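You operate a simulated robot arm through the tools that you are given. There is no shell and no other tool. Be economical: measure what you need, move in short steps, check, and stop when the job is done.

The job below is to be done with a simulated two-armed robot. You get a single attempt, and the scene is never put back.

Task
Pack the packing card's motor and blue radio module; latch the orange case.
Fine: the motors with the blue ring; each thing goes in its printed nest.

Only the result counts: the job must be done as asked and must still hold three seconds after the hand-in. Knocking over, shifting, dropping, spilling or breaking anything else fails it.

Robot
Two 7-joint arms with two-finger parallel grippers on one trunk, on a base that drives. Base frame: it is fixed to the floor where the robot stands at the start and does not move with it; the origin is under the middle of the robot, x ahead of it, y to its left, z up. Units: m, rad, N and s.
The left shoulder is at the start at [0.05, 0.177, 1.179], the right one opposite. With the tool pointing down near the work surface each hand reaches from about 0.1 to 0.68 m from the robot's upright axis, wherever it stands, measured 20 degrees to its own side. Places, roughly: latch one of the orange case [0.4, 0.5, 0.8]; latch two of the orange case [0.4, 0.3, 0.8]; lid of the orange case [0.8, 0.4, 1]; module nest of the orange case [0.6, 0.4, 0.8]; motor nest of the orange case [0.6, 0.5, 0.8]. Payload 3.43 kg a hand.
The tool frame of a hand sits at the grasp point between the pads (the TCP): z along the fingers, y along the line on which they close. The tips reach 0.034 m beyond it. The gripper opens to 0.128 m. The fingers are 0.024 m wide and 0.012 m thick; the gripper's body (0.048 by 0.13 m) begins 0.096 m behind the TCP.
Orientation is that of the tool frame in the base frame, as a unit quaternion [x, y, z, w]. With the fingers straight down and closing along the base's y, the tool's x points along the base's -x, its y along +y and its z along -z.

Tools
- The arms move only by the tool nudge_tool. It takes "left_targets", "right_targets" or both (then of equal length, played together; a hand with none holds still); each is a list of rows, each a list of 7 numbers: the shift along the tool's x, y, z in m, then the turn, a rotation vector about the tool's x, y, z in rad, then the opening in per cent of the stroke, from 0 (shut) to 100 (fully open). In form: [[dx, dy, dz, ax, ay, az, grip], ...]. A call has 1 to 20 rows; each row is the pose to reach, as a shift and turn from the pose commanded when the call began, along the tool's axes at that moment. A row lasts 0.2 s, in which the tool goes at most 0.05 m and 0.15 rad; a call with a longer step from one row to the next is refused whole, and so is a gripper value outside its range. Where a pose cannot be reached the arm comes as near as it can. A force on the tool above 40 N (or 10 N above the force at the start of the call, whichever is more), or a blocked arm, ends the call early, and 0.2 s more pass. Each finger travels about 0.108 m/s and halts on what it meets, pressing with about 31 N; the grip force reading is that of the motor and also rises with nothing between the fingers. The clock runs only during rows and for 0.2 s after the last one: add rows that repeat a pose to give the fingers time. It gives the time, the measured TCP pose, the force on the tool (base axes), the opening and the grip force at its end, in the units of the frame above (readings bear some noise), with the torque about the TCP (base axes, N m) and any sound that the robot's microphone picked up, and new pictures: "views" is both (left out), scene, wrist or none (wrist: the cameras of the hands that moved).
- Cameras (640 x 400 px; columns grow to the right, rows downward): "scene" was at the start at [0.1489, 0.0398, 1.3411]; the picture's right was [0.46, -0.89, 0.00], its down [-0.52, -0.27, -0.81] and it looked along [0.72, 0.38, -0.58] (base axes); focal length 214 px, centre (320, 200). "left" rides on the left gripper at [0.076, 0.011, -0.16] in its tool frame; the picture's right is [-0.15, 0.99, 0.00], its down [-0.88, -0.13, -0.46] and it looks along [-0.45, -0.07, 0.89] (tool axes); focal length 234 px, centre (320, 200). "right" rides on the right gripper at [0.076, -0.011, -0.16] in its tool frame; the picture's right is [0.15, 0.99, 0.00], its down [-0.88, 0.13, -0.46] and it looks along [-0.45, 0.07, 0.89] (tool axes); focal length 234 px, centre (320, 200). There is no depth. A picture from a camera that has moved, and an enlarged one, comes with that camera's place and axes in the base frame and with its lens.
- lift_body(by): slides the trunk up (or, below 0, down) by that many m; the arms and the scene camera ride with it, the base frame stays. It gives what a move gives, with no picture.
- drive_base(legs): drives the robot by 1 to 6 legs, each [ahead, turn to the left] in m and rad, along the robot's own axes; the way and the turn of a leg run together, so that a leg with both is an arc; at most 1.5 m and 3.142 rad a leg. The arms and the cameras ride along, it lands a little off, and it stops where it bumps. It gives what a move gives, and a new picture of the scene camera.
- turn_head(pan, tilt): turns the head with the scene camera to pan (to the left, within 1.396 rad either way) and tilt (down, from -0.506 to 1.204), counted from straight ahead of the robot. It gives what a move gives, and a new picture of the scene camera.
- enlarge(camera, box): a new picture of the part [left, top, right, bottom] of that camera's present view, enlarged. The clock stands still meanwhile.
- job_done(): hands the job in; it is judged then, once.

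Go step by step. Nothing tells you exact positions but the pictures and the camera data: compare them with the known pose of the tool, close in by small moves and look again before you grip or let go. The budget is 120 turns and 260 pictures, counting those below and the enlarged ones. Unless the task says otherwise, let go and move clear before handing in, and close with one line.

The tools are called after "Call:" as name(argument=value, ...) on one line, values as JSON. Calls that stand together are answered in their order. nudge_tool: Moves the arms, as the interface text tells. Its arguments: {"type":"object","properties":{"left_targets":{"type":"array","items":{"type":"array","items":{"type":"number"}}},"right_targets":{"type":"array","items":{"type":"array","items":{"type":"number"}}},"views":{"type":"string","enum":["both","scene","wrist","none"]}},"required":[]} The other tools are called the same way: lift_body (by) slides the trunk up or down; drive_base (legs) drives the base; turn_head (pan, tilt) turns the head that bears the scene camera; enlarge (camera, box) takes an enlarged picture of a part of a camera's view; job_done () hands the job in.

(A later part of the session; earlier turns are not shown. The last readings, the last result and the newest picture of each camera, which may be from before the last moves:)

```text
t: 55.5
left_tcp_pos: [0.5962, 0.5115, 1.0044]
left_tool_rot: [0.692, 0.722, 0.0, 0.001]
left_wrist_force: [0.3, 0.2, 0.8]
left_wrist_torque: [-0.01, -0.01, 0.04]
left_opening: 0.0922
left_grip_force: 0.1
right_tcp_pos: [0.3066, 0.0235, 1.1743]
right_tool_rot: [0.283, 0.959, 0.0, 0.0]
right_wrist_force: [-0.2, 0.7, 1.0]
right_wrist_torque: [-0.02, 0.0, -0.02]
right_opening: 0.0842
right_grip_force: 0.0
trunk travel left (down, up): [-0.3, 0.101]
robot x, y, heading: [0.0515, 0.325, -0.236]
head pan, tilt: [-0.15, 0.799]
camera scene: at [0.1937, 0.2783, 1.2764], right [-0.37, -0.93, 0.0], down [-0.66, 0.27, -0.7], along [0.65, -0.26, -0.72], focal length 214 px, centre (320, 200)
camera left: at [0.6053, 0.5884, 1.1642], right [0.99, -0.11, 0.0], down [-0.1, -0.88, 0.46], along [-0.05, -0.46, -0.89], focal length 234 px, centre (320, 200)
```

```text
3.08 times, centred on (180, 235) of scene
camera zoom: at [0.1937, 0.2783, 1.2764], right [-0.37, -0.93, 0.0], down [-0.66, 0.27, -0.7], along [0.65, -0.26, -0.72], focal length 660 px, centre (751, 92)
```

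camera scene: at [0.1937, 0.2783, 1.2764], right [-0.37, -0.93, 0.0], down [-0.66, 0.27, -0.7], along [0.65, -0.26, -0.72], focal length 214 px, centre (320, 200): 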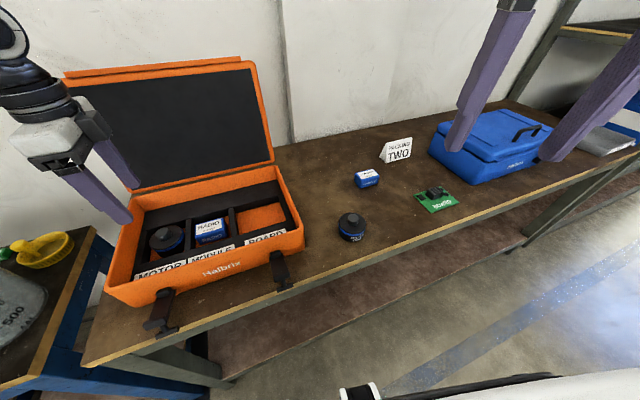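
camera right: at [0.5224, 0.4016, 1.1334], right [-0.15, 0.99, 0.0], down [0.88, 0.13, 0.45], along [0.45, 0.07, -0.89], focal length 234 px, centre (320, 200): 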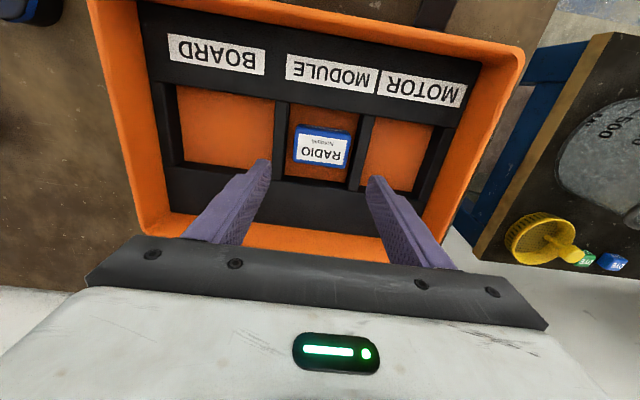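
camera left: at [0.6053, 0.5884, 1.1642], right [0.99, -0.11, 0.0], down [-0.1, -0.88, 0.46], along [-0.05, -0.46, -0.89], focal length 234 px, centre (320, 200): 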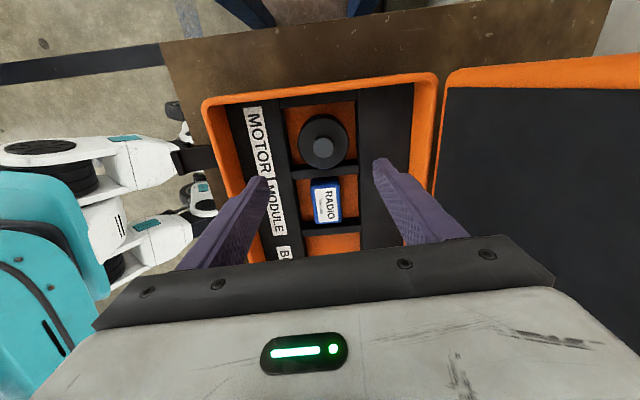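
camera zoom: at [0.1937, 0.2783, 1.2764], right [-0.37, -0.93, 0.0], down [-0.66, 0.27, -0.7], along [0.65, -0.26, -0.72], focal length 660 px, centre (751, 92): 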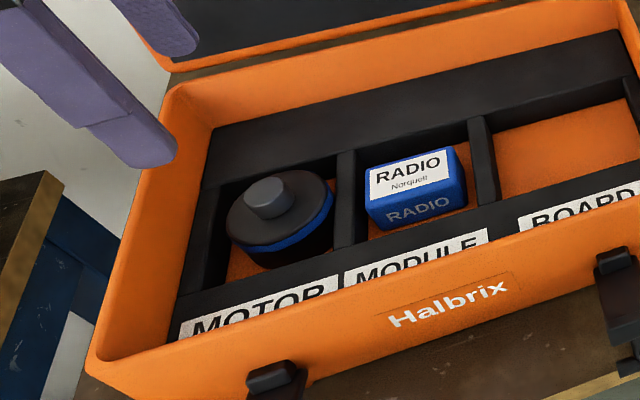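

Both parts are in their nests. Next the lid: I retract the left hand and look at the lid's geometry.

Call:
nudge_tool(left_targets=[[0, -0.02, -0.03, 0, 0, -0.1, 72], [0, -0.05, -0.06, 0, 0, -0.2, 72], [0, -0.09, -0.08, 0, 0, -0.3, 72], [0, -0.13, -0.09, 0, 0, -0.4, 72], [0.01, -0.17, -0.09, 0, 0, -0.5, 72], [0.03, -0.2, -0.09, 0, 0, -0.6, 72]], views="none")

Call:
turn_head(pan=0.4, tilt=0.45)

Call:
enlarge(camera="scene", box=[180, 60, 460, 260])

```text
t: 57.0
left_tcp_pos: [0.3964, 0.5344, 1.098]
left_tool_rot: [0.448, 0.894, 0.0, 0.004]
left_wrist_force: [-0.7, 0.4, 0.7]
left_wrist_torque: [-0.01, -0.05, -0.01]
left_opening: 0.0921
left_grip_force: 0.0
right_tcp_pos: [0.306, 0.0252, 1.1748]
right_tool_rot: [0.283, 0.959, 0.0, 0.001]
right_wrist_force: [-0.4, 0.2, 0.0]
right_wrist_torque: [-0.05, 0.01, -0.02]
right_opening: 0.0844
right_grip_force: 0.0
trunk travel left (down, up): [-0.3, 0.101]
robot x, y, heading: [0.0487, 0.3219, -0.234]
head pan, tilt: [-0.15, 0.799]
```

```text
t: 57.9
left_tcp_pos: [0.3973, 0.5342, 1.0961]
left_tool_rot: [0.448, 0.894, -0.001, 0.001]
left_wrist_force: [-0.1, -0.3, -0.4]
left_wrist_torque: [-0.02, 0.02, 0.02]
left_opening: 0.092
left_grip_force: 0.1
right_tcp_pos: [0.3063, 0.0233, 1.1755]
right_tool_rot: [0.283, 0.959, 0.0, -0.001]
right_wrist_force: [-0.4, -0.3, -0.9]
right_wrist_torque: [0.02, 0.02, 0.0]
right_opening: 0.0844
right_grip_force: 0.0
trunk travel left (down, up): [-0.3, 0.101]
robot x, y, heading: [0.0517, 0.3251, -0.233]
head pan, tilt: [0.4, 0.45]
camera scene: at [0.21, 0.3238, 1.3067], right [0.16, -0.99, 0.0], down [-0.43, -0.07, -0.9], along [0.89, 0.15, -0.44], focal length 214 px, centre (320, 200)
```

scene: 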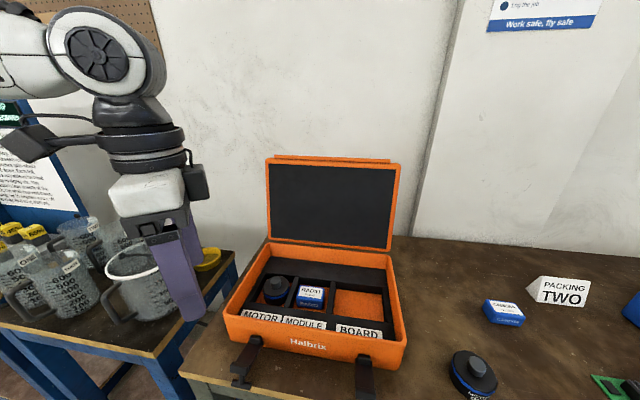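

```text
2.00 times, centred on (320, 160) of scene
camera zoom: at [0.21, 0.3238, 1.3067], right [0.16, -0.99, 0.0], down [-0.43, -0.07, -0.9], along [0.89, 0.15, -0.44], focal length 429 px, centre (320, 280)
```

zoom: 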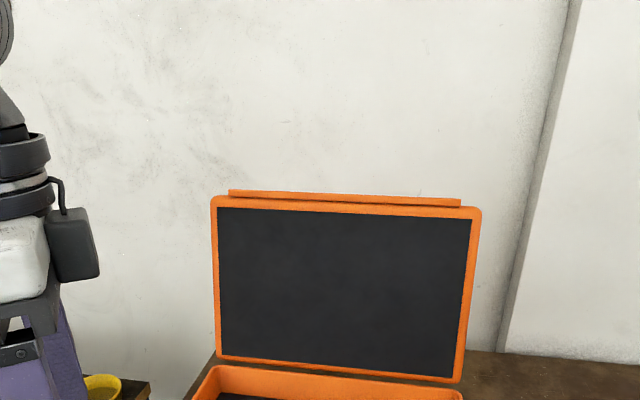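

The lid leans back slightly: top edge ≈(0.757, z 1.15), hinge ≈(0.735, z 0.90), spanning y 0.21–0.56. I plan to straddle its top edge with the left gripper pitched forward and lead it down. First I test the orientation in free space.

Call:
nudge_tool(left_targets=[[-0.02, 0, -0.03, 0, 0, 0.13, 90], [-0.04, -0.005, -0.06, 0, 0, 0.26, 90], [-0.06, -0.01, -0.09, 0, 0, 0.39, 90], [-0.08, -0.01, -0.12, 0, 0, 0.52, 90], [-0.097, -0.01, -0.15, 0, 0, 0.64, 90]], views="none")

Call:
nudge_tool(left_targets=[[0, 0, 0, -0.14, 0, 0, 90], [0, 0, 0, -0.28, 0, 0, 90], [0, 0, 0, -0.42, 0, 0, 90], [0, 0, 0, -0.56, 0, 0, 90], [0, 0, 0, -0.7, 0, 0, 90], [0, 0, 0, -0.8, 0, 0, 90]], views="both")

```text
t: 59.1
left_tcp_pos: [0.4467, 0.4529, 1.245]
left_tool_rot: [0.708, 0.706, 0.0, 0.001]
left_wrist_force: [1.0, -0.6, 0.9]
left_wrist_torque: [0.02, 0.01, 0.03]
left_opening: 0.1151
left_grip_force: 0.0
right_tcp_pos: [0.3073, 0.0235, 1.1736]
right_tool_rot: [0.282, 0.959, 0.0, 0.0]
right_wrist_force: [-0.1, -0.9, 0.7]
right_wrist_torque: [0.01, -0.01, 0.01]
right_opening: 0.0844
right_grip_force: 0.0
trunk travel left (down, up): [-0.3, 0.101]
robot x, y, heading: [0.0517, 0.3263, -0.237]
head pan, tilt: [0.4, 0.45]
```

```text
t: 60.5
left_tcp_pos: [0.4457, 0.4529, 1.2465]
left_tool_rot: [0.651, 0.651, 0.275, 0.278]
left_wrist_force: [0.4, 0.0, 0.5]
left_wrist_torque: [0.01, 0.02, 0.0]
left_opening: 0.1154
left_grip_force: 0.0
right_tcp_pos: [0.3077, 0.0244, 1.1757]
right_tool_rot: [0.283, 0.959, -0.001, 0.0]
right_wrist_force: [-0.5, 0.0, 0.2]
right_wrist_torque: [0.01, -0.01, -0.04]
right_opening: 0.0844
right_grip_force: 0.0
trunk travel left (down, up): [-0.3, 0.101]
robot x, y, heading: [0.0465, 0.3292, -0.232]
head pan, tilt: [0.4, 0.45]
camera scene: at [0.2097, 0.3239, 1.3068], right [0.17, -0.99, 0.0], down [-0.43, -0.07, -0.9], along [0.89, 0.15, -0.43], focal length 214 px, centre (320, 200)
camera left: at [0.3392, 0.5287, 1.364], right [0.69, -0.14, 0.71], down [-0.42, -0.88, 0.22], along [0.6, -0.45, -0.66], focal length 234 px, centre (320, 200)
```

scene: 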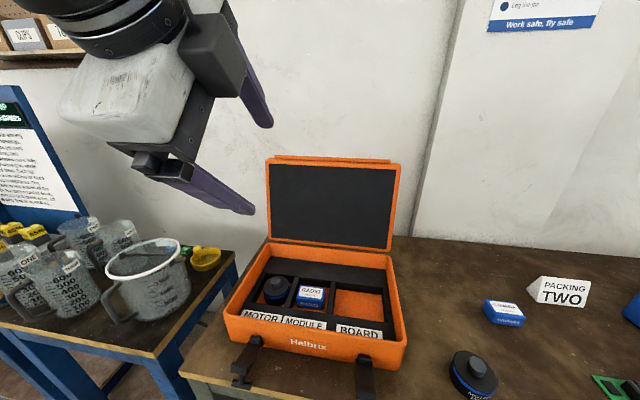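
left: 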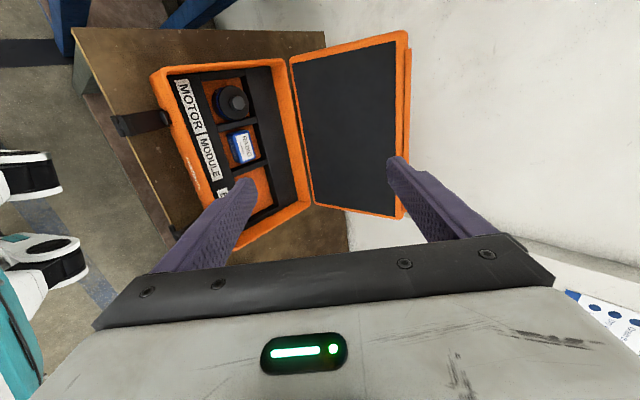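

The side-on wrist view is ideal. I advance toward the lid top with the gripper fully open, staying above it.

Call:
nudge_tool(left_targets=[[-0.003, 0.023, 0.033, 0, 0, 0, 100], [-0.006, 0.046, 0.066, 0, 0, 0, 100], [-0.009, 0.069, 0.099, 0, 0, 0, 100], [-0.012, 0.092, 0.132, 0, 0, 0, 100], [-0.015, 0.115, 0.165, 0, 0, 0, 100], [-0.018, 0.138, 0.198, 0, 0, 0, 100], [-0.02, 0.158, 0.2285, 0, 0, 0, 100], [-0.02, 0.158, 0.2285, 0, 0, 0, 100]], views="both")

```text
t: 62.3
left_tcp_pos: [0.7218, 0.4354, 1.2019]
left_tool_rot: [0.65, 0.652, 0.276, 0.276]
left_wrist_force: [0.0, 0.3, -0.3]
left_wrist_torque: [-0.01, -0.01, 0.03]
left_opening: 0.1279
left_grip_force: 0.0
right_tcp_pos: [0.3069, 0.024, 1.1764]
right_tool_rot: [0.284, 0.959, 0.0, 0.0]
right_wrist_force: [0.0, 1.1, -1.1]
right_wrist_torque: [0.0, 0.0, -0.03]
right_opening: 0.0845
right_grip_force: 0.2
trunk travel left (down, up): [-0.3, 0.101]
robot x, y, heading: [0.0493, 0.3279, -0.235]
head pan, tilt: [0.4, 0.45]
camera scene: at [0.2095, 0.3239, 1.3069], right [0.17, -0.99, 0.0], down [-0.43, -0.07, -0.9], along [0.89, 0.15, -0.43], focal length 214 px, centre (320, 200)
camera left: at [0.6153, 0.5099, 1.3203], right [0.69, -0.14, 0.71], down [-0.42, -0.88, 0.22], along [0.59, -0.45, -0.67], focal length 234 px, centre (320, 200)
```

scene: 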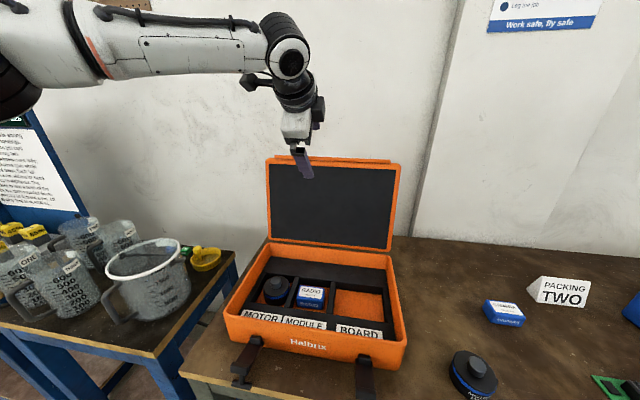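
left: 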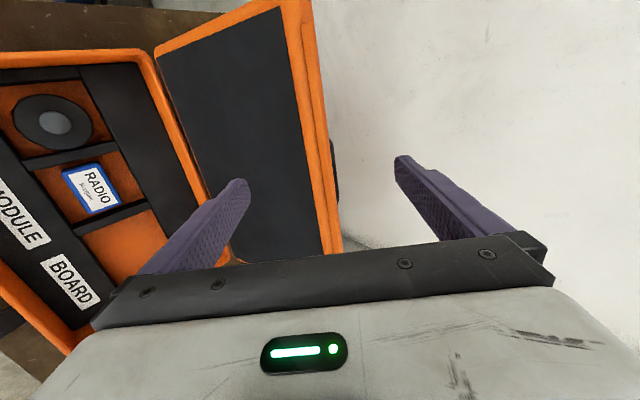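

Reached; the lid edge lies between the fingers. I go down halfway and look.

Call:
nudge_tool(left_targets=[[0, -0.013, 0.023, 0, 0, 0, 100], [0, -0.0254, 0.0456, 0, 0, 0, 100], [0, -0.0254, 0.0456, 0, 0, 0, 100]], views="wrist")

Call:
enlarge(camera="scene", box=[250, 110, 410, 210])

```text
t: 63.1
left_tcp_pos: [0.7357, 0.4335, 1.1506]
left_tool_rot: [0.65, 0.651, 0.276, 0.277]
left_wrist_force: [-0.3, -0.8, 0.4]
left_wrist_torque: [-0.03, 0.0, 0.01]
left_opening: 0.1278
left_grip_force: 0.0
right_tcp_pos: [0.3064, 0.0236, 1.1756]
right_tool_rot: [0.283, 0.959, 0.0, 0.0]
right_wrist_force: [-0.5, 0.7, -0.2]
right_wrist_torque: [-0.01, 0.02, 0.01]
right_opening: 0.0847
right_grip_force: 0.1
trunk travel left (down, up): [-0.3, 0.101]
robot x, y, heading: [0.0482, 0.3254, -0.235]
head pan, tilt: [0.4, 0.45]
camera left: at [0.6288, 0.5101, 1.2697], right [0.69, -0.14, 0.71], down [-0.42, -0.88, 0.23], along [0.59, -0.45, -0.67], focal length 234 px, centre (320, 200)
```

left: 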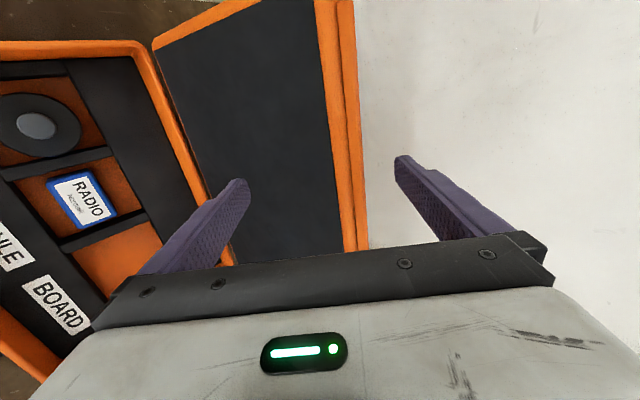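

```text
4.00 times, centred on (330, 160) of scene
camera zoom: at [0.2098, 0.3239, 1.3068], right [0.17, -0.99, 0.0], down [-0.43, -0.07, -0.9], along [0.89, 0.15, -0.43], focal length 858 px, centre (280, 360)
```

zoom: 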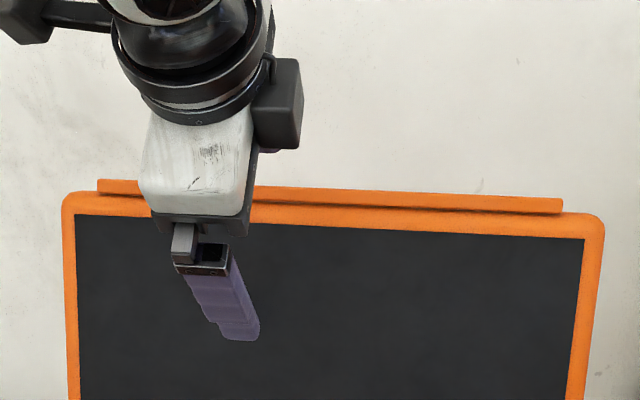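

Call:
nudge_tool(left_targets=[[0, -0.0085, 0.013, 0, 0, 0, 100], [0, -0.017, 0.026, 0, 0, 0, 100], [0, -0.0253, 0.0386, 0, 0, 0, 100], [0, -0.0253, 0.0386, 0, 0, 0, 100]], views="wrist")

Call:
enlarge(camera="scene", box=[250, 110, 410, 210])

```text
t: 64.1
left_tcp_pos: [0.7475, 0.431, 1.1124]
left_tool_rot: [0.648, 0.65, 0.279, 0.283]
left_wrist_force: [9.9, 1.8, 21.5]
left_wrist_torque: [0.16, -1.09, -0.09]
left_opening: 0.1283
left_grip_force: 0.2
right_tcp_pos: [0.3059, 0.0239, 1.1755]
right_tool_rot: [0.283, 0.959, 0.0, 0.0]
right_wrist_force: [0.5, -0.4, -0.5]
right_wrist_torque: [-0.02, 0.03, -0.03]
right_opening: 0.0846
right_grip_force: 0.0
trunk travel left (down, up): [-0.3, 0.101]
robot x, y, heading: [0.0474, 0.3261, -0.232]
head pan, tilt: [0.4, 0.45]
camera left: at [0.6388, 0.5076, 1.2296], right [0.68, -0.14, 0.72], down [-0.42, -0.88, 0.22], along [0.6, -0.45, -0.66], focal length 234 px, centre (320, 200)
```

left: 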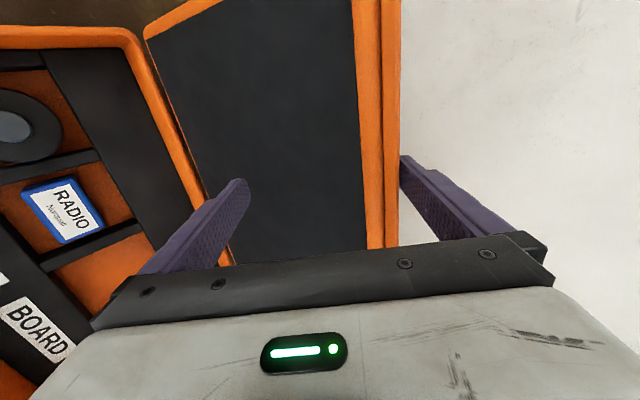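

```text
4.00 times, centred on (330, 160) of scene
camera zoom: at [0.2087, 0.3237, 1.3074], right [0.17, -0.99, 0.0], down [-0.43, -0.07, -0.9], along [0.89, 0.15, -0.43], focal length 858 px, centre (280, 360)
```

zoom: 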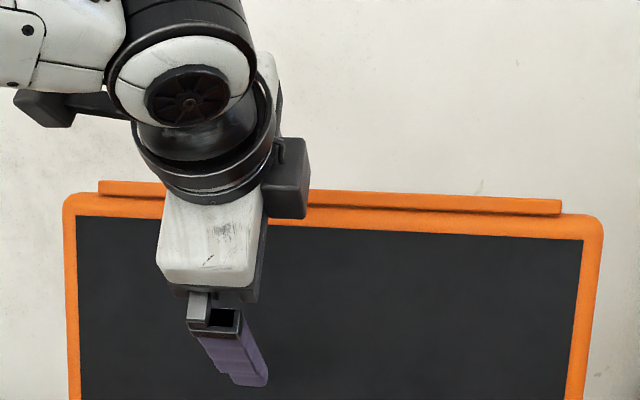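

Contact: the back finger pad rests on the lid's top rear corner. I now pull it toward the robot, slightly up along the arc.

Call:
nudge_tool(left_targets=[[0, -0.0106, -0.0126, 0, 0, 0, 100], [0, -0.0212, -0.0252, 0, 0, 0, 100], [0, -0.0318, -0.0378, 0, 0, 0, 100], [0, -0.0424, -0.0504, 0, 0, 0, 100], [0, -0.0529, -0.063, 0, 0, 0, 100]], views="both")

```text
t: 65.3
left_tcp_pos: [0.6624, 0.4318, 1.1106]
left_tool_rot: [0.65, 0.653, 0.274, 0.276]
left_wrist_force: [-1.0, 0.5, 6.6]
left_wrist_torque: [0.05, -0.39, 0.03]
left_opening: 0.1281
left_grip_force: 0.0
right_tcp_pos: [0.3055, 0.0237, 1.1749]
right_tool_rot: [0.283, 0.959, 0.0, 0.0]
right_wrist_force: [-1.7, -0.5, 0.0]
right_wrist_torque: [0.0, 0.01, 0.0]
right_opening: 0.0845
right_grip_force: 0.1
trunk travel left (down, up): [-0.3, 0.101]
robot x, y, heading: [0.052, 0.3285, -0.236]
head pan, tilt: [0.4, 0.45]
camera scene: at [0.2091, 0.3238, 1.3068], right [0.17, -0.99, 0.0], down [-0.43, -0.07, -0.9], along [0.89, 0.15, -0.43], focal length 214 px, centre (320, 200)
camera left: at [0.5556, 0.5082, 1.2297], right [0.69, -0.14, 0.71], down [-0.42, -0.88, 0.23], along [0.59, -0.45, -0.67], focal length 234 px, centre (320, 200)
```

scene: 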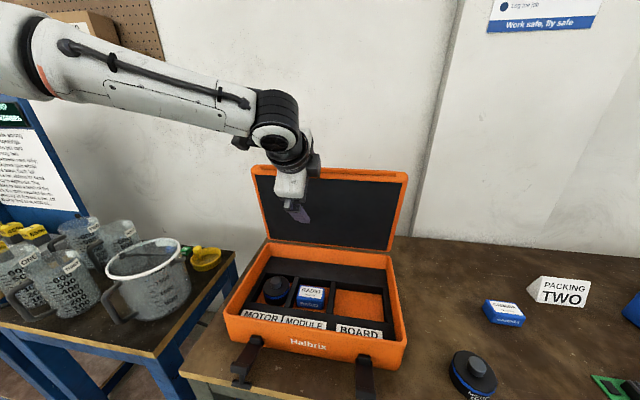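
left: 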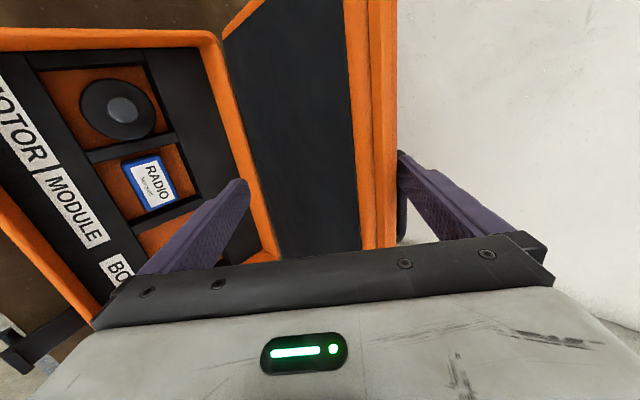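

The lid is following. I continue along the arc.

Call:
nudge_tool(left_targets=[[0, -0.019, -0.0125, 0, 0, 0, 100], [0, -0.0375, -0.025, 0, 0, 0, 100], [0, -0.0564, -0.0372, 0, 0, 0, 100], [0, -0.077, -0.044, 0, 0, 0, 100], [0, -0.098, -0.051, 0, 0, 0, 100], [0, -0.12, -0.0576, 0, 0, 0, 100]], views="both")

```text
t: 66.6
left_tcp_pos: [0.553, 0.4324, 1.0822]
left_tool_rot: [0.646, 0.649, 0.283, 0.285]
left_wrist_force: [-7.0, 3.8, 16.5]
left_wrist_torque: [0.13, -1.32, 0.17]
left_opening: 0.128
left_grip_force: 0.1
right_tcp_pos: [0.3038, 0.023, 1.1752]
right_tool_rot: [0.283, 0.959, 0.0, 0.001]
right_wrist_force: [0.1, 0.8, -0.5]
right_wrist_torque: [0.02, 0.02, 0.01]
right_opening: 0.0845
right_grip_force: 0.1
trunk travel left (down, up): [-0.3, 0.101]
robot x, y, heading: [0.0485, 0.3242, -0.233]
head pan, tilt: [0.4, 0.45]
stopped in row 6 (left hand): the force on the tool passed its limit at 42 N (the readings are from after the stop); the commanded pose is now the measured one
camera scene: at [0.2074, 0.3245, 1.3069], right [0.17, -0.99, 0.0], down [-0.43, -0.07, -0.9], along [0.89, 0.15, -0.43], focal length 214 px, centre (320, 200)
camera left: at [0.4432, 0.5079, 1.1979], right [0.67, -0.14, 0.73], down [-0.42, -0.88, 0.22], along [0.61, -0.45, -0.65], focal length 234 px, centre (320, 200)
```

scene: 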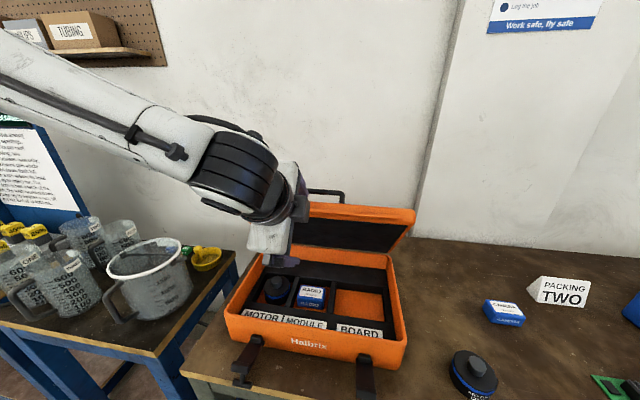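
left: 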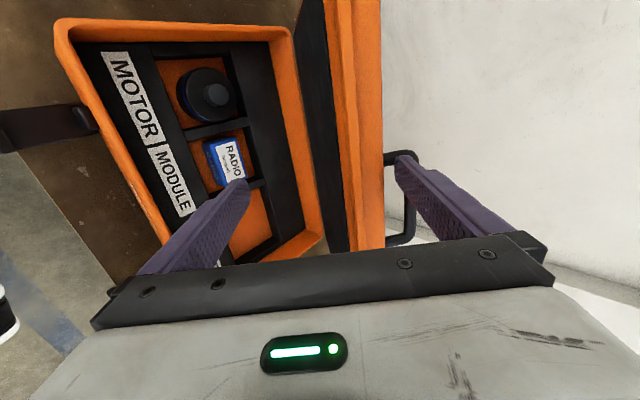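

Lid is about 60° from closed; resistance rose. I back off slightly along the finger normal to see whether the lid holds.

Call:
nudge_tool(left_targets=[[0, 0.01, 0, 0, 0, 0, 100], [0, 0.025, 0, 0, 0, 0, 100], [0, 0.025, 0, 0, 0, 0, 100]], views="both")

Call:
enlarge(camera="scene", box=[220, 150, 440, 290])

```text
t: 67.4
left_tcp_pos: [0.5697, 0.4326, 1.0956]
left_tool_rot: [0.648, 0.651, 0.279, 0.28]
left_wrist_force: [0.2, -0.7, 0.1]
left_wrist_torque: [0.0, 0.01, 0.02]
left_opening: 0.128
left_grip_force: 0.1
right_tcp_pos: [0.3052, 0.024, 1.175]
right_tool_rot: [0.283, 0.959, 0.0, 0.0]
right_wrist_force: [-0.1, 0.4, 0.6]
right_wrist_torque: [0.01, 0.0, 0.0]
right_opening: 0.0846
right_grip_force: 0.0
trunk travel left (down, up): [-0.3, 0.101]
robot x, y, heading: [0.0472, 0.3292, -0.232]
head pan, tilt: [0.4, 0.45]
camera scene: at [0.2096, 0.324, 1.3067], right [0.17, -0.99, 0.0], down [-0.43, -0.07, -0.9], along [0.89, 0.15, -0.43], focal length 214 px, centre (320, 200)
camera left: at [0.4627, 0.5079, 1.2131], right [0.68, -0.14, 0.72], down [-0.42, -0.88, 0.22], along [0.6, -0.45, -0.66], focal length 234 px, centre (320, 200)
```

scene: 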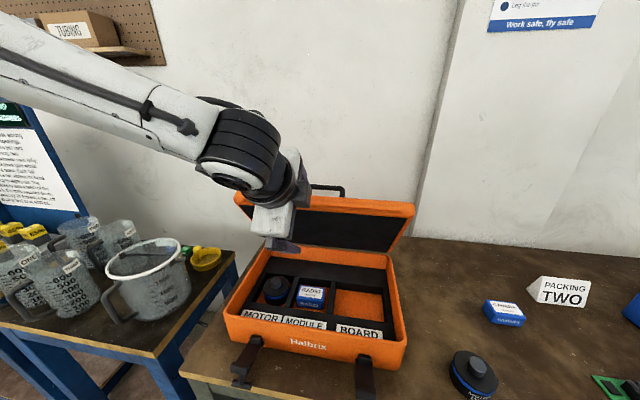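
left: 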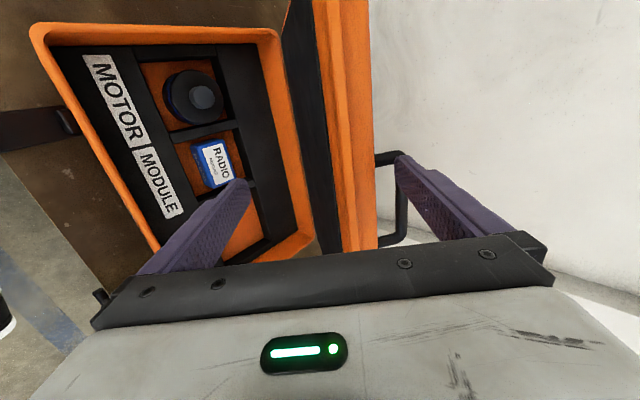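

```text
2.86 times, centred on (330, 220) of scene
camera zoom: at [0.2096, 0.324, 1.3067], right [0.17, -0.99, 0.0], down [-0.43, -0.07, -0.9], along [0.89, 0.15, -0.43], focal length 613 px, centre (291, 143)
```

zoom: 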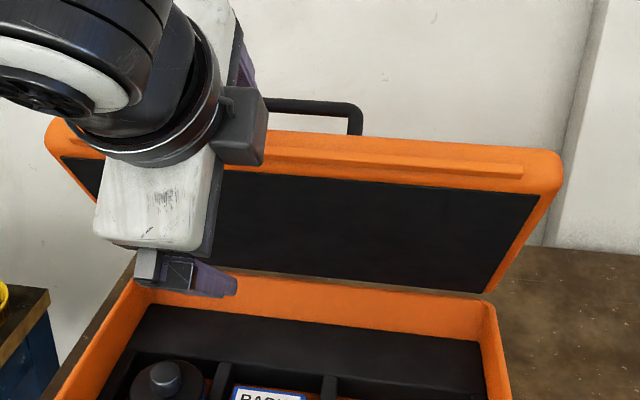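

The lid has a friction hinge and stays put; the finger met the carry handle. I withdraw, close the gripper, and come back onto the lid edge at y≈0.49, away from the handle.

Call:
nudge_tool(left_targets=[[0, 0.0, -0.04, 0, 0, 0, 100], [0, 0.0, -0.08, 0, 0, 0, 80], [0, 0.0, -0.12, 0, 0, 0, 50], [0.02, 0.03, -0.12, 0, 0, 0, 30], [0.04, 0.06, -0.12, 0, 0, 0, 10], [0.06, 0.09, -0.12, 0, 0, 0, 0], [0.06, 0.12, -0.12, 0, 0, 0, 0], [0.06, 0.12, -0.08, 0, 0, 0, 0], [0.06, 0.12, -0.04, 0, 0, 0, 0], [0.06, 0.12, 0, 0, 0, 0, 0], [0.06, 0.12, 0.02, 0, 0, 0, 0], [0.06, 0.12, 0.02, 0, 0, 0, 0]], views="both")

```text
t: 70.0
left_tcp_pos: [0.6672, 0.4931, 1.1684]
left_tool_rot: [0.648, 0.65, 0.28, 0.28]
left_wrist_force: [0.3, 0.5, 0.1]
left_wrist_torque: [0.01, 0.01, 0.0]
left_opening: 0.0
left_grip_force: 30.6
right_tcp_pos: [0.307, 0.0245, 1.1747]
right_tool_rot: [0.283, 0.959, 0.0, 0.0]
right_wrist_force: [0.1, 0.2, 0.2]
right_wrist_torque: [-0.02, 0.02, 0.01]
right_opening: 0.0844
right_grip_force: 0.1
trunk travel left (down, up): [-0.3, 0.101]
robot x, y, heading: [0.0486, 0.3287, -0.23]
head pan, tilt: [0.4, 0.45]
camera scene: at [0.2096, 0.3241, 1.3068], right [0.17, -0.99, 0.0], down [-0.43, -0.07, -0.9], along [0.89, 0.15, -0.44], focal length 214 px, centre (320, 200)
camera left: at [0.5584, 0.568, 1.2857], right [0.68, -0.14, 0.72], down [-0.42, -0.88, 0.22], along [0.6, -0.45, -0.66], focal length 234 px, centre (320, 200)
```

scene: 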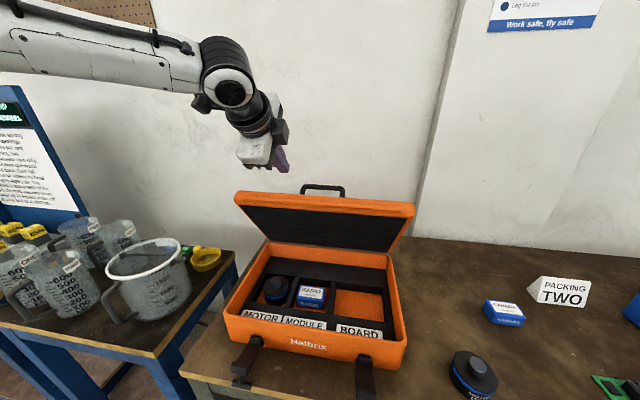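
left: 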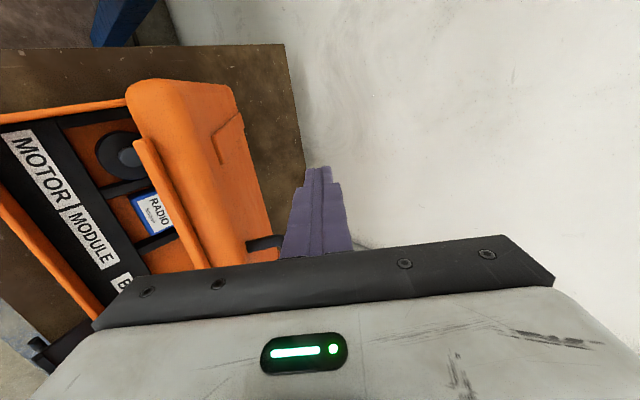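

Now I push along the finger normal onto the lid edge and follow it down to about 35°.

Call:
nudge_tool(left_targets=[[0, -0.03, 0, 0, 0, 0, 0], [0, -0.055, 0, 0, 0, 0, 0], [0, -0.075, 0, 0, 0, 0, 0], [0, -0.1, -0.001, 0, 0, 0, 0], [0, -0.125, -0.003, 0, 0, 0, 0], [0, -0.15, -0.004, 0, 0, 0, 0], [0, -0.177, -0.006, 0, 0, 0, 0]], views="both")

```text
t: 71.6
left_tcp_pos: [0.5404, 0.4924, 1.0443]
left_tool_rot: [0.648, 0.651, 0.279, 0.28]
left_wrist_force: [0.1, 0.1, 0.7]
left_wrist_torque: [0.0, 0.01, -0.03]
left_opening: 0.0
left_grip_force: 30.6
right_tcp_pos: [0.3077, 0.0248, 1.175]
right_tool_rot: [0.282, 0.959, 0.0, 0.0]
right_wrist_force: [0.0, 0.2, -0.4]
right_wrist_torque: [0.0, -0.02, -0.02]
right_opening: 0.0846
right_grip_force: 0.0
trunk travel left (down, up): [-0.3, 0.101]
robot x, y, heading: [0.0484, 0.3277, -0.231]
head pan, tilt: [0.4, 0.45]
camera scene: at [0.2096, 0.324, 1.3068], right [0.17, -0.99, 0.0], down [-0.43, -0.07, -0.9], along [0.89, 0.15, -0.44], focal length 214 px, centre (320, 200)
camera left: at [0.4316, 0.568, 1.1617], right [0.68, -0.14, 0.72], down [-0.42, -0.88, 0.22], along [0.6, -0.45, -0.66], focal length 234 px, centre (320, 200)
```

scene: 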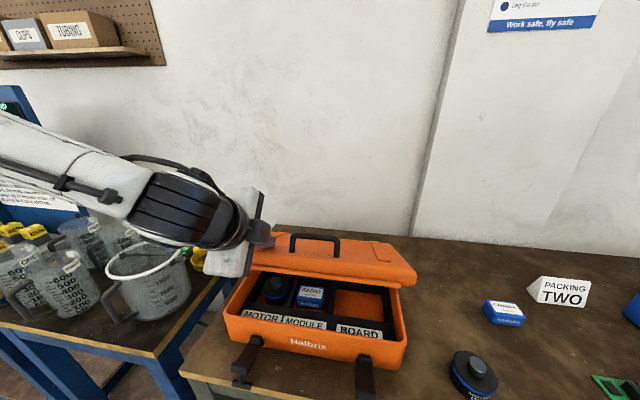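
left: 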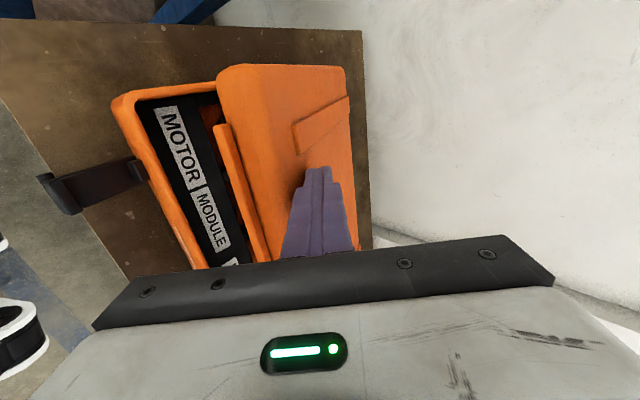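

Working well. I continue pushing down to close.

Call:
nudge_tool(left_targets=[[0, -0.02, 0.01, 0, 0, 0, 0], [0, -0.04, 0.022, 0, 0, 0, 0], [0, -0.06, 0.034, 0, 0, 0, 0], [0, -0.08, 0.046, 0, 0, 0, 0], [0, -0.1, 0.058, 0, 0, 0, 0], [0, -0.112, 0.068, 0, 0, 0, 0], [0, -0.122, 0.078, 0, 0, 0, 0]], views="both")

```text
t: 72.8
left_tcp_pos: [0.5438, 0.4834, 0.9546]
left_tool_rot: [0.644, 0.647, 0.29, 0.288]
left_wrist_force: [-16.2, 3.6, 21.2]
left_wrist_torque: [0.06, 0.12, 0.06]
left_opening: 0.0
left_grip_force: 31.4
left hand out of reach, approached as far as the arm can: row 1, 2, 3, 4, 5
right_tcp_pos: [0.3036, 0.0246, 1.1758]
right_tool_rot: [0.283, 0.959, 0.0, -0.001]
right_wrist_force: [0.5, 0.9, 0.1]
right_wrist_torque: [0.03, 0.03, -0.01]
right_opening: 0.0845
right_grip_force: 0.1
trunk travel left (down, up): [-0.3, 0.101]
robot x, y, heading: [0.0466, 0.3227, -0.234]
head pan, tilt: [0.4, 0.45]
stopped in row 5 (left hand): the force on the tool passed its limit at 59 N (the readings are from after the stop); the commanded pose is now the measured one
camera scene: at [0.2065, 0.3243, 1.3076], right [0.17, -0.99, 0.0], down [-0.43, -0.07, -0.9], along [0.89, 0.15, -0.43], focal length 214 px, centre (320, 200)
camera left: at [0.4319, 0.559, 1.0687], right [0.66, -0.14, 0.74], down [-0.42, -0.88, 0.21], along [0.62, -0.45, -0.64], focal length 234 px, centre (320, 200)
```

scene: 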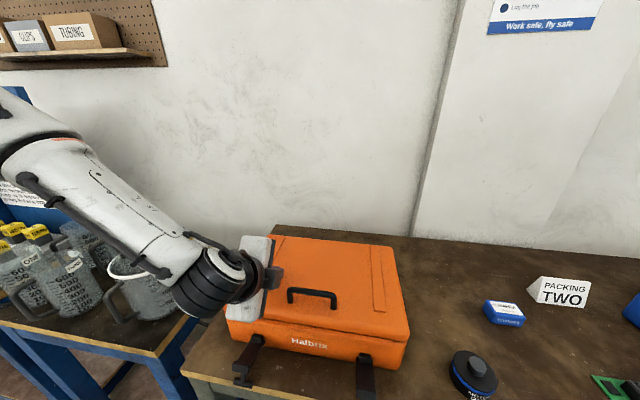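
left: 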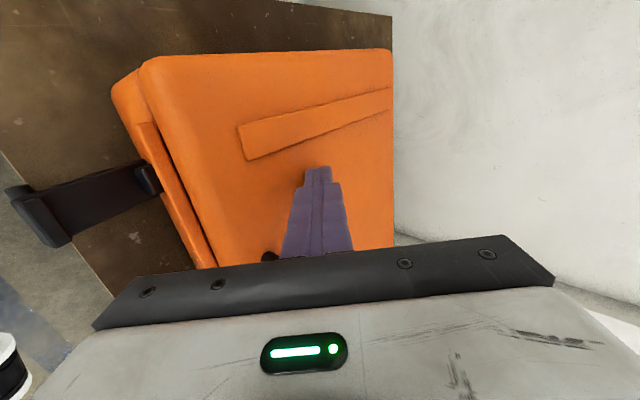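

The lid looks closed. I lift the hand off and check it and the latches.

Call:
nudge_tool(left_targets=[[0, 0.02, -0.02, 0, 0, 0, 0], [0, 0.045, -0.045, 0, 0, 0, 0], [0, 0.07, -0.075, 0, 0, 0, 0], [0, 0.08, -0.11, 0, 0, 0, 0], [0, 0.09, -0.15, 0, 0, 0, 0], [0.02, 0.09, -0.19, 0, 0, 0, 0], [0.05, 0.09, -0.22, 0, 0, 0, 0]], views="none")

Call:
turn_head(pan=0.4, tilt=0.9)

Call:
enlarge(camera="scene", box=[200, 120, 420, 280])

```text
t: 74.4
left_tcp_pos: [0.4427, 0.5338, 1.1643]
left_tool_rot: [0.645, 0.649, 0.286, 0.283]
left_wrist_force: [0.0, -0.8, 0.4]
left_wrist_torque: [-0.01, -0.03, 0.02]
left_opening: 0.0
left_grip_force: 31.1
right_tcp_pos: [0.3072, 0.0245, 1.1745]
right_tool_rot: [0.282, 0.96, -0.001, -0.001]
right_wrist_force: [-0.1, -0.5, 0.3]
right_wrist_torque: [-0.02, 0.02, -0.02]
right_opening: 0.0844
right_grip_force: 0.2
trunk travel left (down, up): [-0.3, 0.101]
robot x, y, heading: [0.0483, 0.3278, -0.231]
head pan, tilt: [0.4, 0.45]
```

```text
t: 75.3
left_tcp_pos: [0.4439, 0.5323, 1.1643]
left_tool_rot: [0.645, 0.649, 0.287, 0.284]
left_wrist_force: [0.1, -0.1, -1.2]
left_wrist_torque: [0.01, -0.02, 0.03]
left_opening: 0.0
left_grip_force: 30.9
right_tcp_pos: [0.3069, 0.0246, 1.1762]
right_tool_rot: [0.282, 0.959, 0.0, -0.001]
right_wrist_force: [-0.4, -0.2, -0.1]
right_wrist_torque: [-0.03, 0.01, 0.0]
right_opening: 0.0848
right_grip_force: 0.1
trunk travel left (down, up): [-0.3, 0.101]
robot x, y, heading: [0.0479, 0.328, -0.229]
head pan, tilt: [0.4, 0.901]
camera scene: at [0.1935, 0.3215, 1.2685], right [0.17, -0.99, 0.0], down [-0.77, -0.13, -0.62], along [0.61, 0.1, -0.78], focal length 214 px, centre (320, 200)
```

scene: 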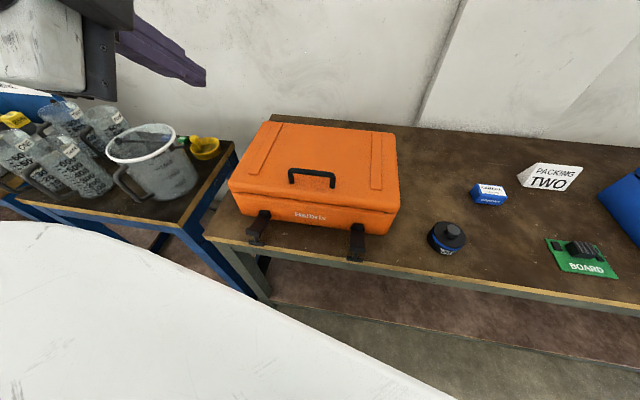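

```text
2.50 times, centred on (310, 200) of scene
camera zoom: at [0.1935, 0.3215, 1.2685], right [0.17, -0.99, 0.0], down [-0.77, -0.13, -0.62], along [0.61, 0.1, -0.78], focal length 536 px, centre (345, 200)
```

zoom: 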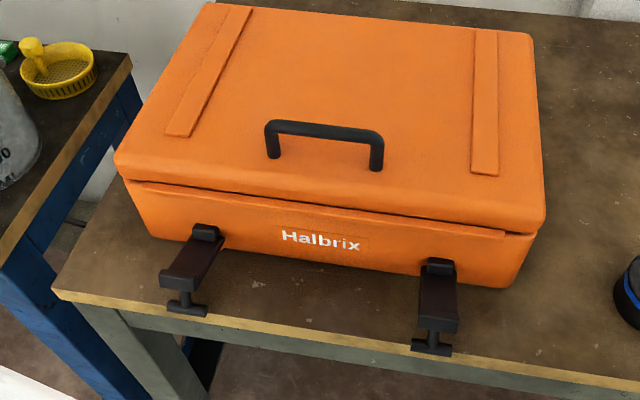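

The lid is shut. Latches hinge on the front wall near z≈0.85 at y≈0.277 and y≈0.503, sticking out toward the robot. I turn the base to face them and bring both hands to vertical orientation.

Call:
drive_base(legs=[[0, 0.3]])

Call:
nudge_tool(left_targets=[[0, 0, 0, 0.14, 0, 0, 0], [0, 0, 0, 0.28, 0, 0, 0], [0, 0, 0, 0.42, 0, 0, 0], [0, 0, 0, 0.56, 0, 0, 0], [0, 0, 0, 0.7, 0, 0, 0], [0, 0, 0, 0.83, 0, 0, 20]], views="none")

```text
t: 76.7
left_tcp_pos: [0.3628, 0.6424, 1.1627]
left_tool_rot: [0.539, 0.74, 0.327, 0.236]
left_wrist_force: [0.3, 0.6, 0.8]
left_wrist_torque: [-0.02, 0.01, -0.01]
left_opening: 0.0
left_grip_force: 30.7
right_tcp_pos: [0.3862, 0.1162, 1.1738]
right_tool_rot: [0.133, 0.991, -0.001, -0.001]
right_wrist_force: [0.7, 0.5, -0.5]
right_wrist_torque: [0.01, 0.03, 0.01]
right_opening: 0.0843
right_grip_force: 0.1
trunk travel left (down, up): [-0.3, 0.101]
robot x, y, heading: [0.0506, 0.3256, 0.075]
head pan, tilt: [0.4, 0.901]
camera scene: at [0.1879, 0.3651, 1.2684], right [0.46, -0.89, 0.0], down [-0.7, -0.36, -0.62], along [0.55, 0.28, -0.78], focal length 214 px, centre (320, 200)
```

scene: 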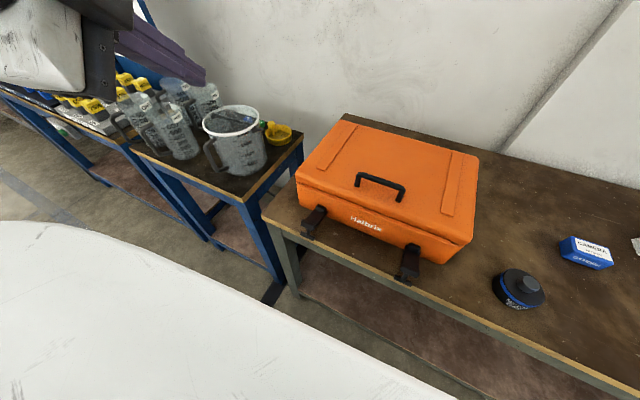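

```text
t: 78.1
left_tcp_pos: [0.3635, 0.6422, 1.1658]
left_tool_rot: [0.588, 0.809, 0.0, -0.002]
left_wrist_force: [0.4, 0.3, -0.3]
left_wrist_torque: [0.0, 0.01, 0.03]
left_opening: 0.0256
left_grip_force: 0.0
right_tcp_pos: [0.3862, 0.1165, 1.1741]
right_tool_rot: [0.132, 0.991, 0.0, -0.001]
right_wrist_force: [0.3, 0.4, 0.4]
right_wrist_torque: [0.02, 0.0, 0.01]
right_opening: 0.0846
right_grip_force: 0.1
trunk travel left (down, up): [-0.3, 0.101]
robot x, y, heading: [0.0489, 0.3243, 0.073]
head pan, tilt: [0.4, 0.901]
```

Call:
nudge_tool(left_targets=[[0, 0, 0, 0, 0, -0.14, 40], [0, 0, 0, 0, 0, -0.28, 40], [0, 0, 0, 0, 0, -0.42, 40], [0, 0, 0, 0, 0, -0.56, 40], [0, 0, 0, 0, 0, -0.7, 40], [0, 0, 0, 0, 0, -0.84, 40], [0, 0, 0, 0, 0, -0.98, 40], [0, 0, 0, 0, 0, -1.12, 40], [0, 0, 0, 0, 0, -1.256, 40]], right_targets=[[0.005, 0.02, 0.02, 0, 0, -0.05, 60], [0.01, 0.04, 0.04, 0, 0, -0.1, 60], [0.015, 0.06, 0.06, 0, 0, -0.15, 60], [0.02, 0.08, 0.08, 0, 0, -0.2, 60], [0.025, 0.1, 0.1, 0, 0, -0.265, 60], [0.03, 0.12, 0.12, 0, 0, -0.265, 60], [0.04, 0.14, 0.14, 0, 0, -0.265, 60], [0.042, 0.154, 0.16, 0, 0, -0.265, 60], [0.042, 0.154, 0.17, 0, 0, -0.265, 60]], views="none")

Call:
enlarge(camera="right", box=[160, 20, 480, 220])

Call:
turn_head(pan=0.0, tilt=1.1)

```text
t: 80.1
left_tcp_pos: [0.3633, 0.6411, 1.1649]
left_tool_rot: [-0.001, 1.0, 0.001, 0.001]
left_wrist_force: [-0.2, 0.3, 0.1]
left_wrist_torque: [-0.02, -0.01, -0.01]
left_opening: 0.0514
left_grip_force: 0.1
right_tcp_pos: [0.3855, 0.2755, 1.0052]
right_tool_rot: [0.001, 1.0, 0.0, -0.001]
right_wrist_force: [-0.2, 0.5, 0.3]
right_wrist_torque: [-0.01, -0.01, 0.0]
right_opening: 0.0764
right_grip_force: 0.1
trunk travel left (down, up): [-0.3, 0.101]
robot x, y, heading: [0.0545, 0.3262, 0.08]
head pan, tilt: [0.4, 0.901]
```

```text
2.00 times, centred on (320, 120) of right
camera zoom: at [0.3106, 0.2644, 1.1649], right [-0.14, 0.99, 0.0], down [0.88, 0.13, 0.46], along [0.45, 0.07, -0.89], focal length 468 px, centre (320, 360)
```

zoom: 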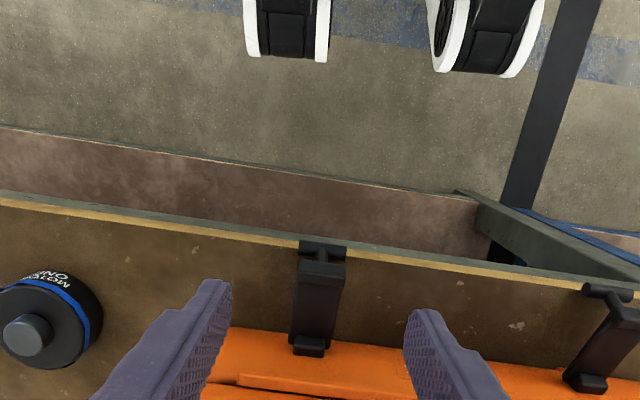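

```text
t: 80.9
left_tcp_pos: [0.3637, 0.6422, 1.1648]
left_tool_rot: [0.001, 1.0, 0.001, 0.0]
left_wrist_force: [-0.3, -0.4, -0.7]
left_wrist_torque: [0.04, -0.02, 0.02]
left_opening: 0.051
left_grip_force: 0.0
right_tcp_pos: [0.387, 0.2756, 1.004]
right_tool_rot: [0.001, 1.0, 0.0, -0.001]
right_wrist_force: [0.5, -0.5, 0.3]
right_wrist_torque: [-0.02, 0.03, 0.03]
right_opening: 0.0766
right_grip_force: 0.1
trunk travel left (down, up): [-0.3, 0.101]
robot x, y, heading: [0.0507, 0.3267, 0.073]
head pan, tilt: [0.0, 1.1]
camera scene: at [0.1837, 0.3351, 1.2546], right [0.08, -1.0, 0.0], down [-0.89, -0.07, -0.45], along [0.45, 0.03, -0.89], focal length 214 px, centre (320, 200)
```

scene: 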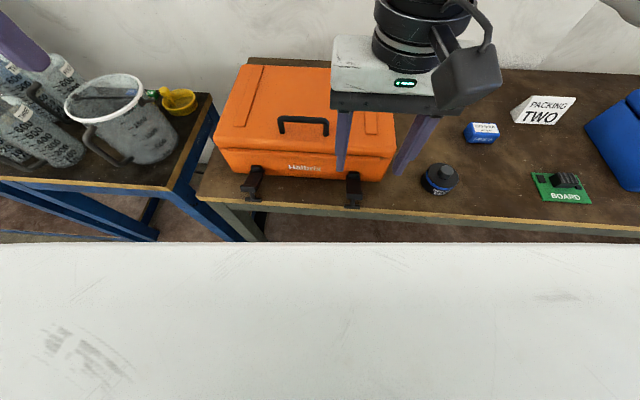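

Latch two lever: y≈0.278, end at x≈0.39–0.40, z≈0.85. I lower the right hand to straddle it.

Call:
nudge_tool(right_targets=[[-0.008, 0.001, 0.04, 0, 0, 0, 55], [-0.014, 0.0025, 0.08, 0, 0, 0, 55], [-0.014, 0.0025, 0.11, 0, 0, 0, 55], [-0.014, 0.0025, 0.11, 0, 0, 0, 55]], views="none")

Call:
enlarge(camera="right", box=[200, 80, 440, 230])

Call:
enlarge(camera="scene", box=[290, 120, 430, 220])

```text
t: 81.9
left_tcp_pos: [0.3642, 0.6433, 1.164]
left_tool_rot: [0.0, 1.0, 0.001, 0.0]
left_wrist_force: [0.0, 0.2, 0.2]
left_wrist_torque: [0.01, 0.01, 0.06]
left_opening: 0.0515
left_grip_force: 0.0
right_tcp_pos: [0.3961, 0.2772, 0.8949]
right_tool_rot: [0.001, 1.0, 0.0, -0.001]
right_wrist_force: [0.0, -0.5, 0.0]
right_wrist_torque: [-0.02, -0.03, -0.02]
right_opening: 0.0701
right_grip_force: 0.0
trunk travel left (down, up): [-0.3, 0.101]
robot x, y, heading: [0.047, 0.3232, 0.079]
head pan, tilt: [0.0, 1.1]
```

```text
2.67 times, centred on (320, 155) of right
camera zoom: at [0.3216, 0.2654, 1.0551], right [-0.15, 0.99, 0.0], down [0.88, 0.13, 0.45], along [0.45, 0.07, -0.89], focal length 624 px, centre (320, 320)
```

zoom: 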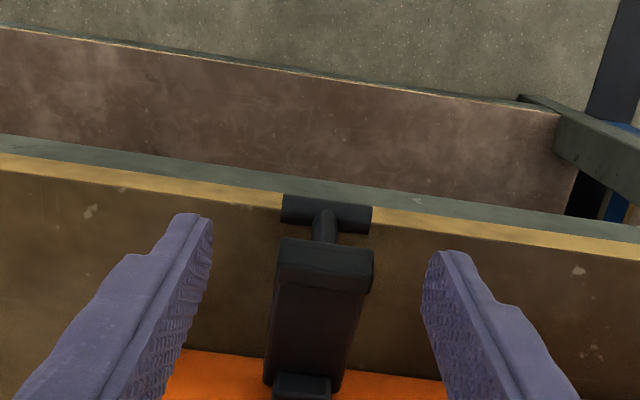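

```text
4.00 times, centred on (360, 170) of scene
camera zoom: at [0.1837, 0.3351, 1.2546], right [0.07, -1.0, 0.0], down [-0.89, -0.07, -0.45], along [0.45, 0.03, -0.89], focal length 858 px, centre (160, 320)
```

zoom: 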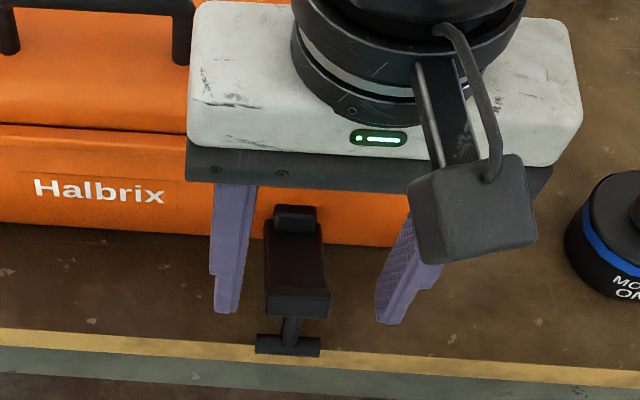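

The end cap of the lever is between the fingers. I lower, pinch it, and swing it up along its arc, letting it pivot in the pads.

Call:
nudge_tool(right_targets=[[-0.002, 0.001, 0.02, 0, 0, 0, 55], [-0.002, 0.001, 0.038, 0, 0, 0, 45], [-0.002, 0.001, 0.038, 0, 0, 0, 25], [-0.002, 0.001, 0.038, 0, 0, 0, 10], [-0.002, 0.001, 0.038, 0, 0, 0, 10], [-0.003, 0.001, 0.028, 0, 0, 0, 10], [-0.0055, 0.001, 0.018, 0, 0, 0, 10]], views="wrist")

Call:
enlarge(camera="scene", box=[290, 120, 430, 220])

```text
t: 83.5
left_tcp_pos: [0.3635, 0.6422, 1.1641]
left_tool_rot: [0.001, 1.0, 0.002, -0.001]
left_wrist_force: [-0.4, -0.1, 0.8]
left_wrist_torque: [0.0, 0.0, 0.0]
left_opening: 0.0511
left_grip_force: 0.1
right_tcp_pos: [0.404, 0.2779, 0.8754]
right_tool_rot: [0.0, 1.0, -0.001, -0.003]
right_wrist_force: [-4.0, -2.5, 0.8]
right_wrist_torque: [-0.01, 0.98, -0.01]
right_opening: 0.0335
right_grip_force: 30.6
trunk travel left (down, up): [-0.3, 0.101]
robot x, y, heading: [0.0537, 0.3229, 0.074]
head pan, tilt: [0.0, 1.1]
camera right: at [0.3293, 0.2679, 1.0363], right [-0.15, 0.99, 0.0], down [0.88, 0.13, 0.45], along [0.45, 0.06, -0.89], focal length 234 px, centre (320, 200)
```

right: 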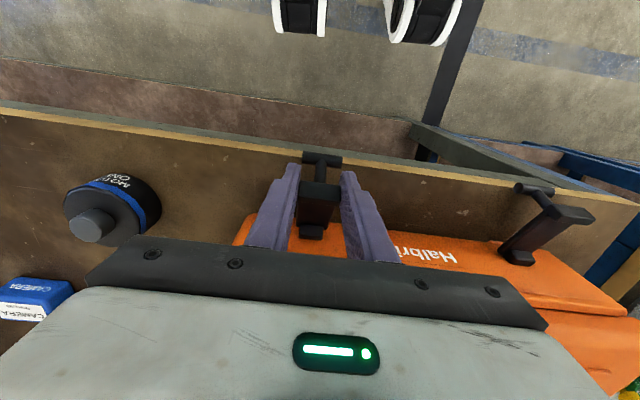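

```text
4.00 times, centred on (360, 170) of scene
camera zoom: at [0.1842, 0.3346, 1.2544], right [0.07, -1.0, 0.0], down [-0.89, -0.07, -0.45], along [0.45, 0.03, -0.89], focal length 858 px, centre (160, 320)
```

zoom: 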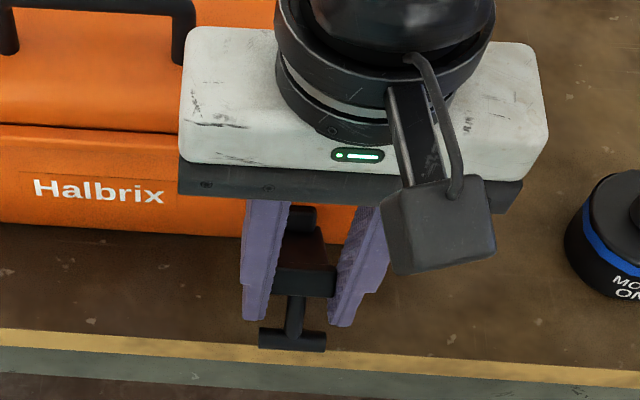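

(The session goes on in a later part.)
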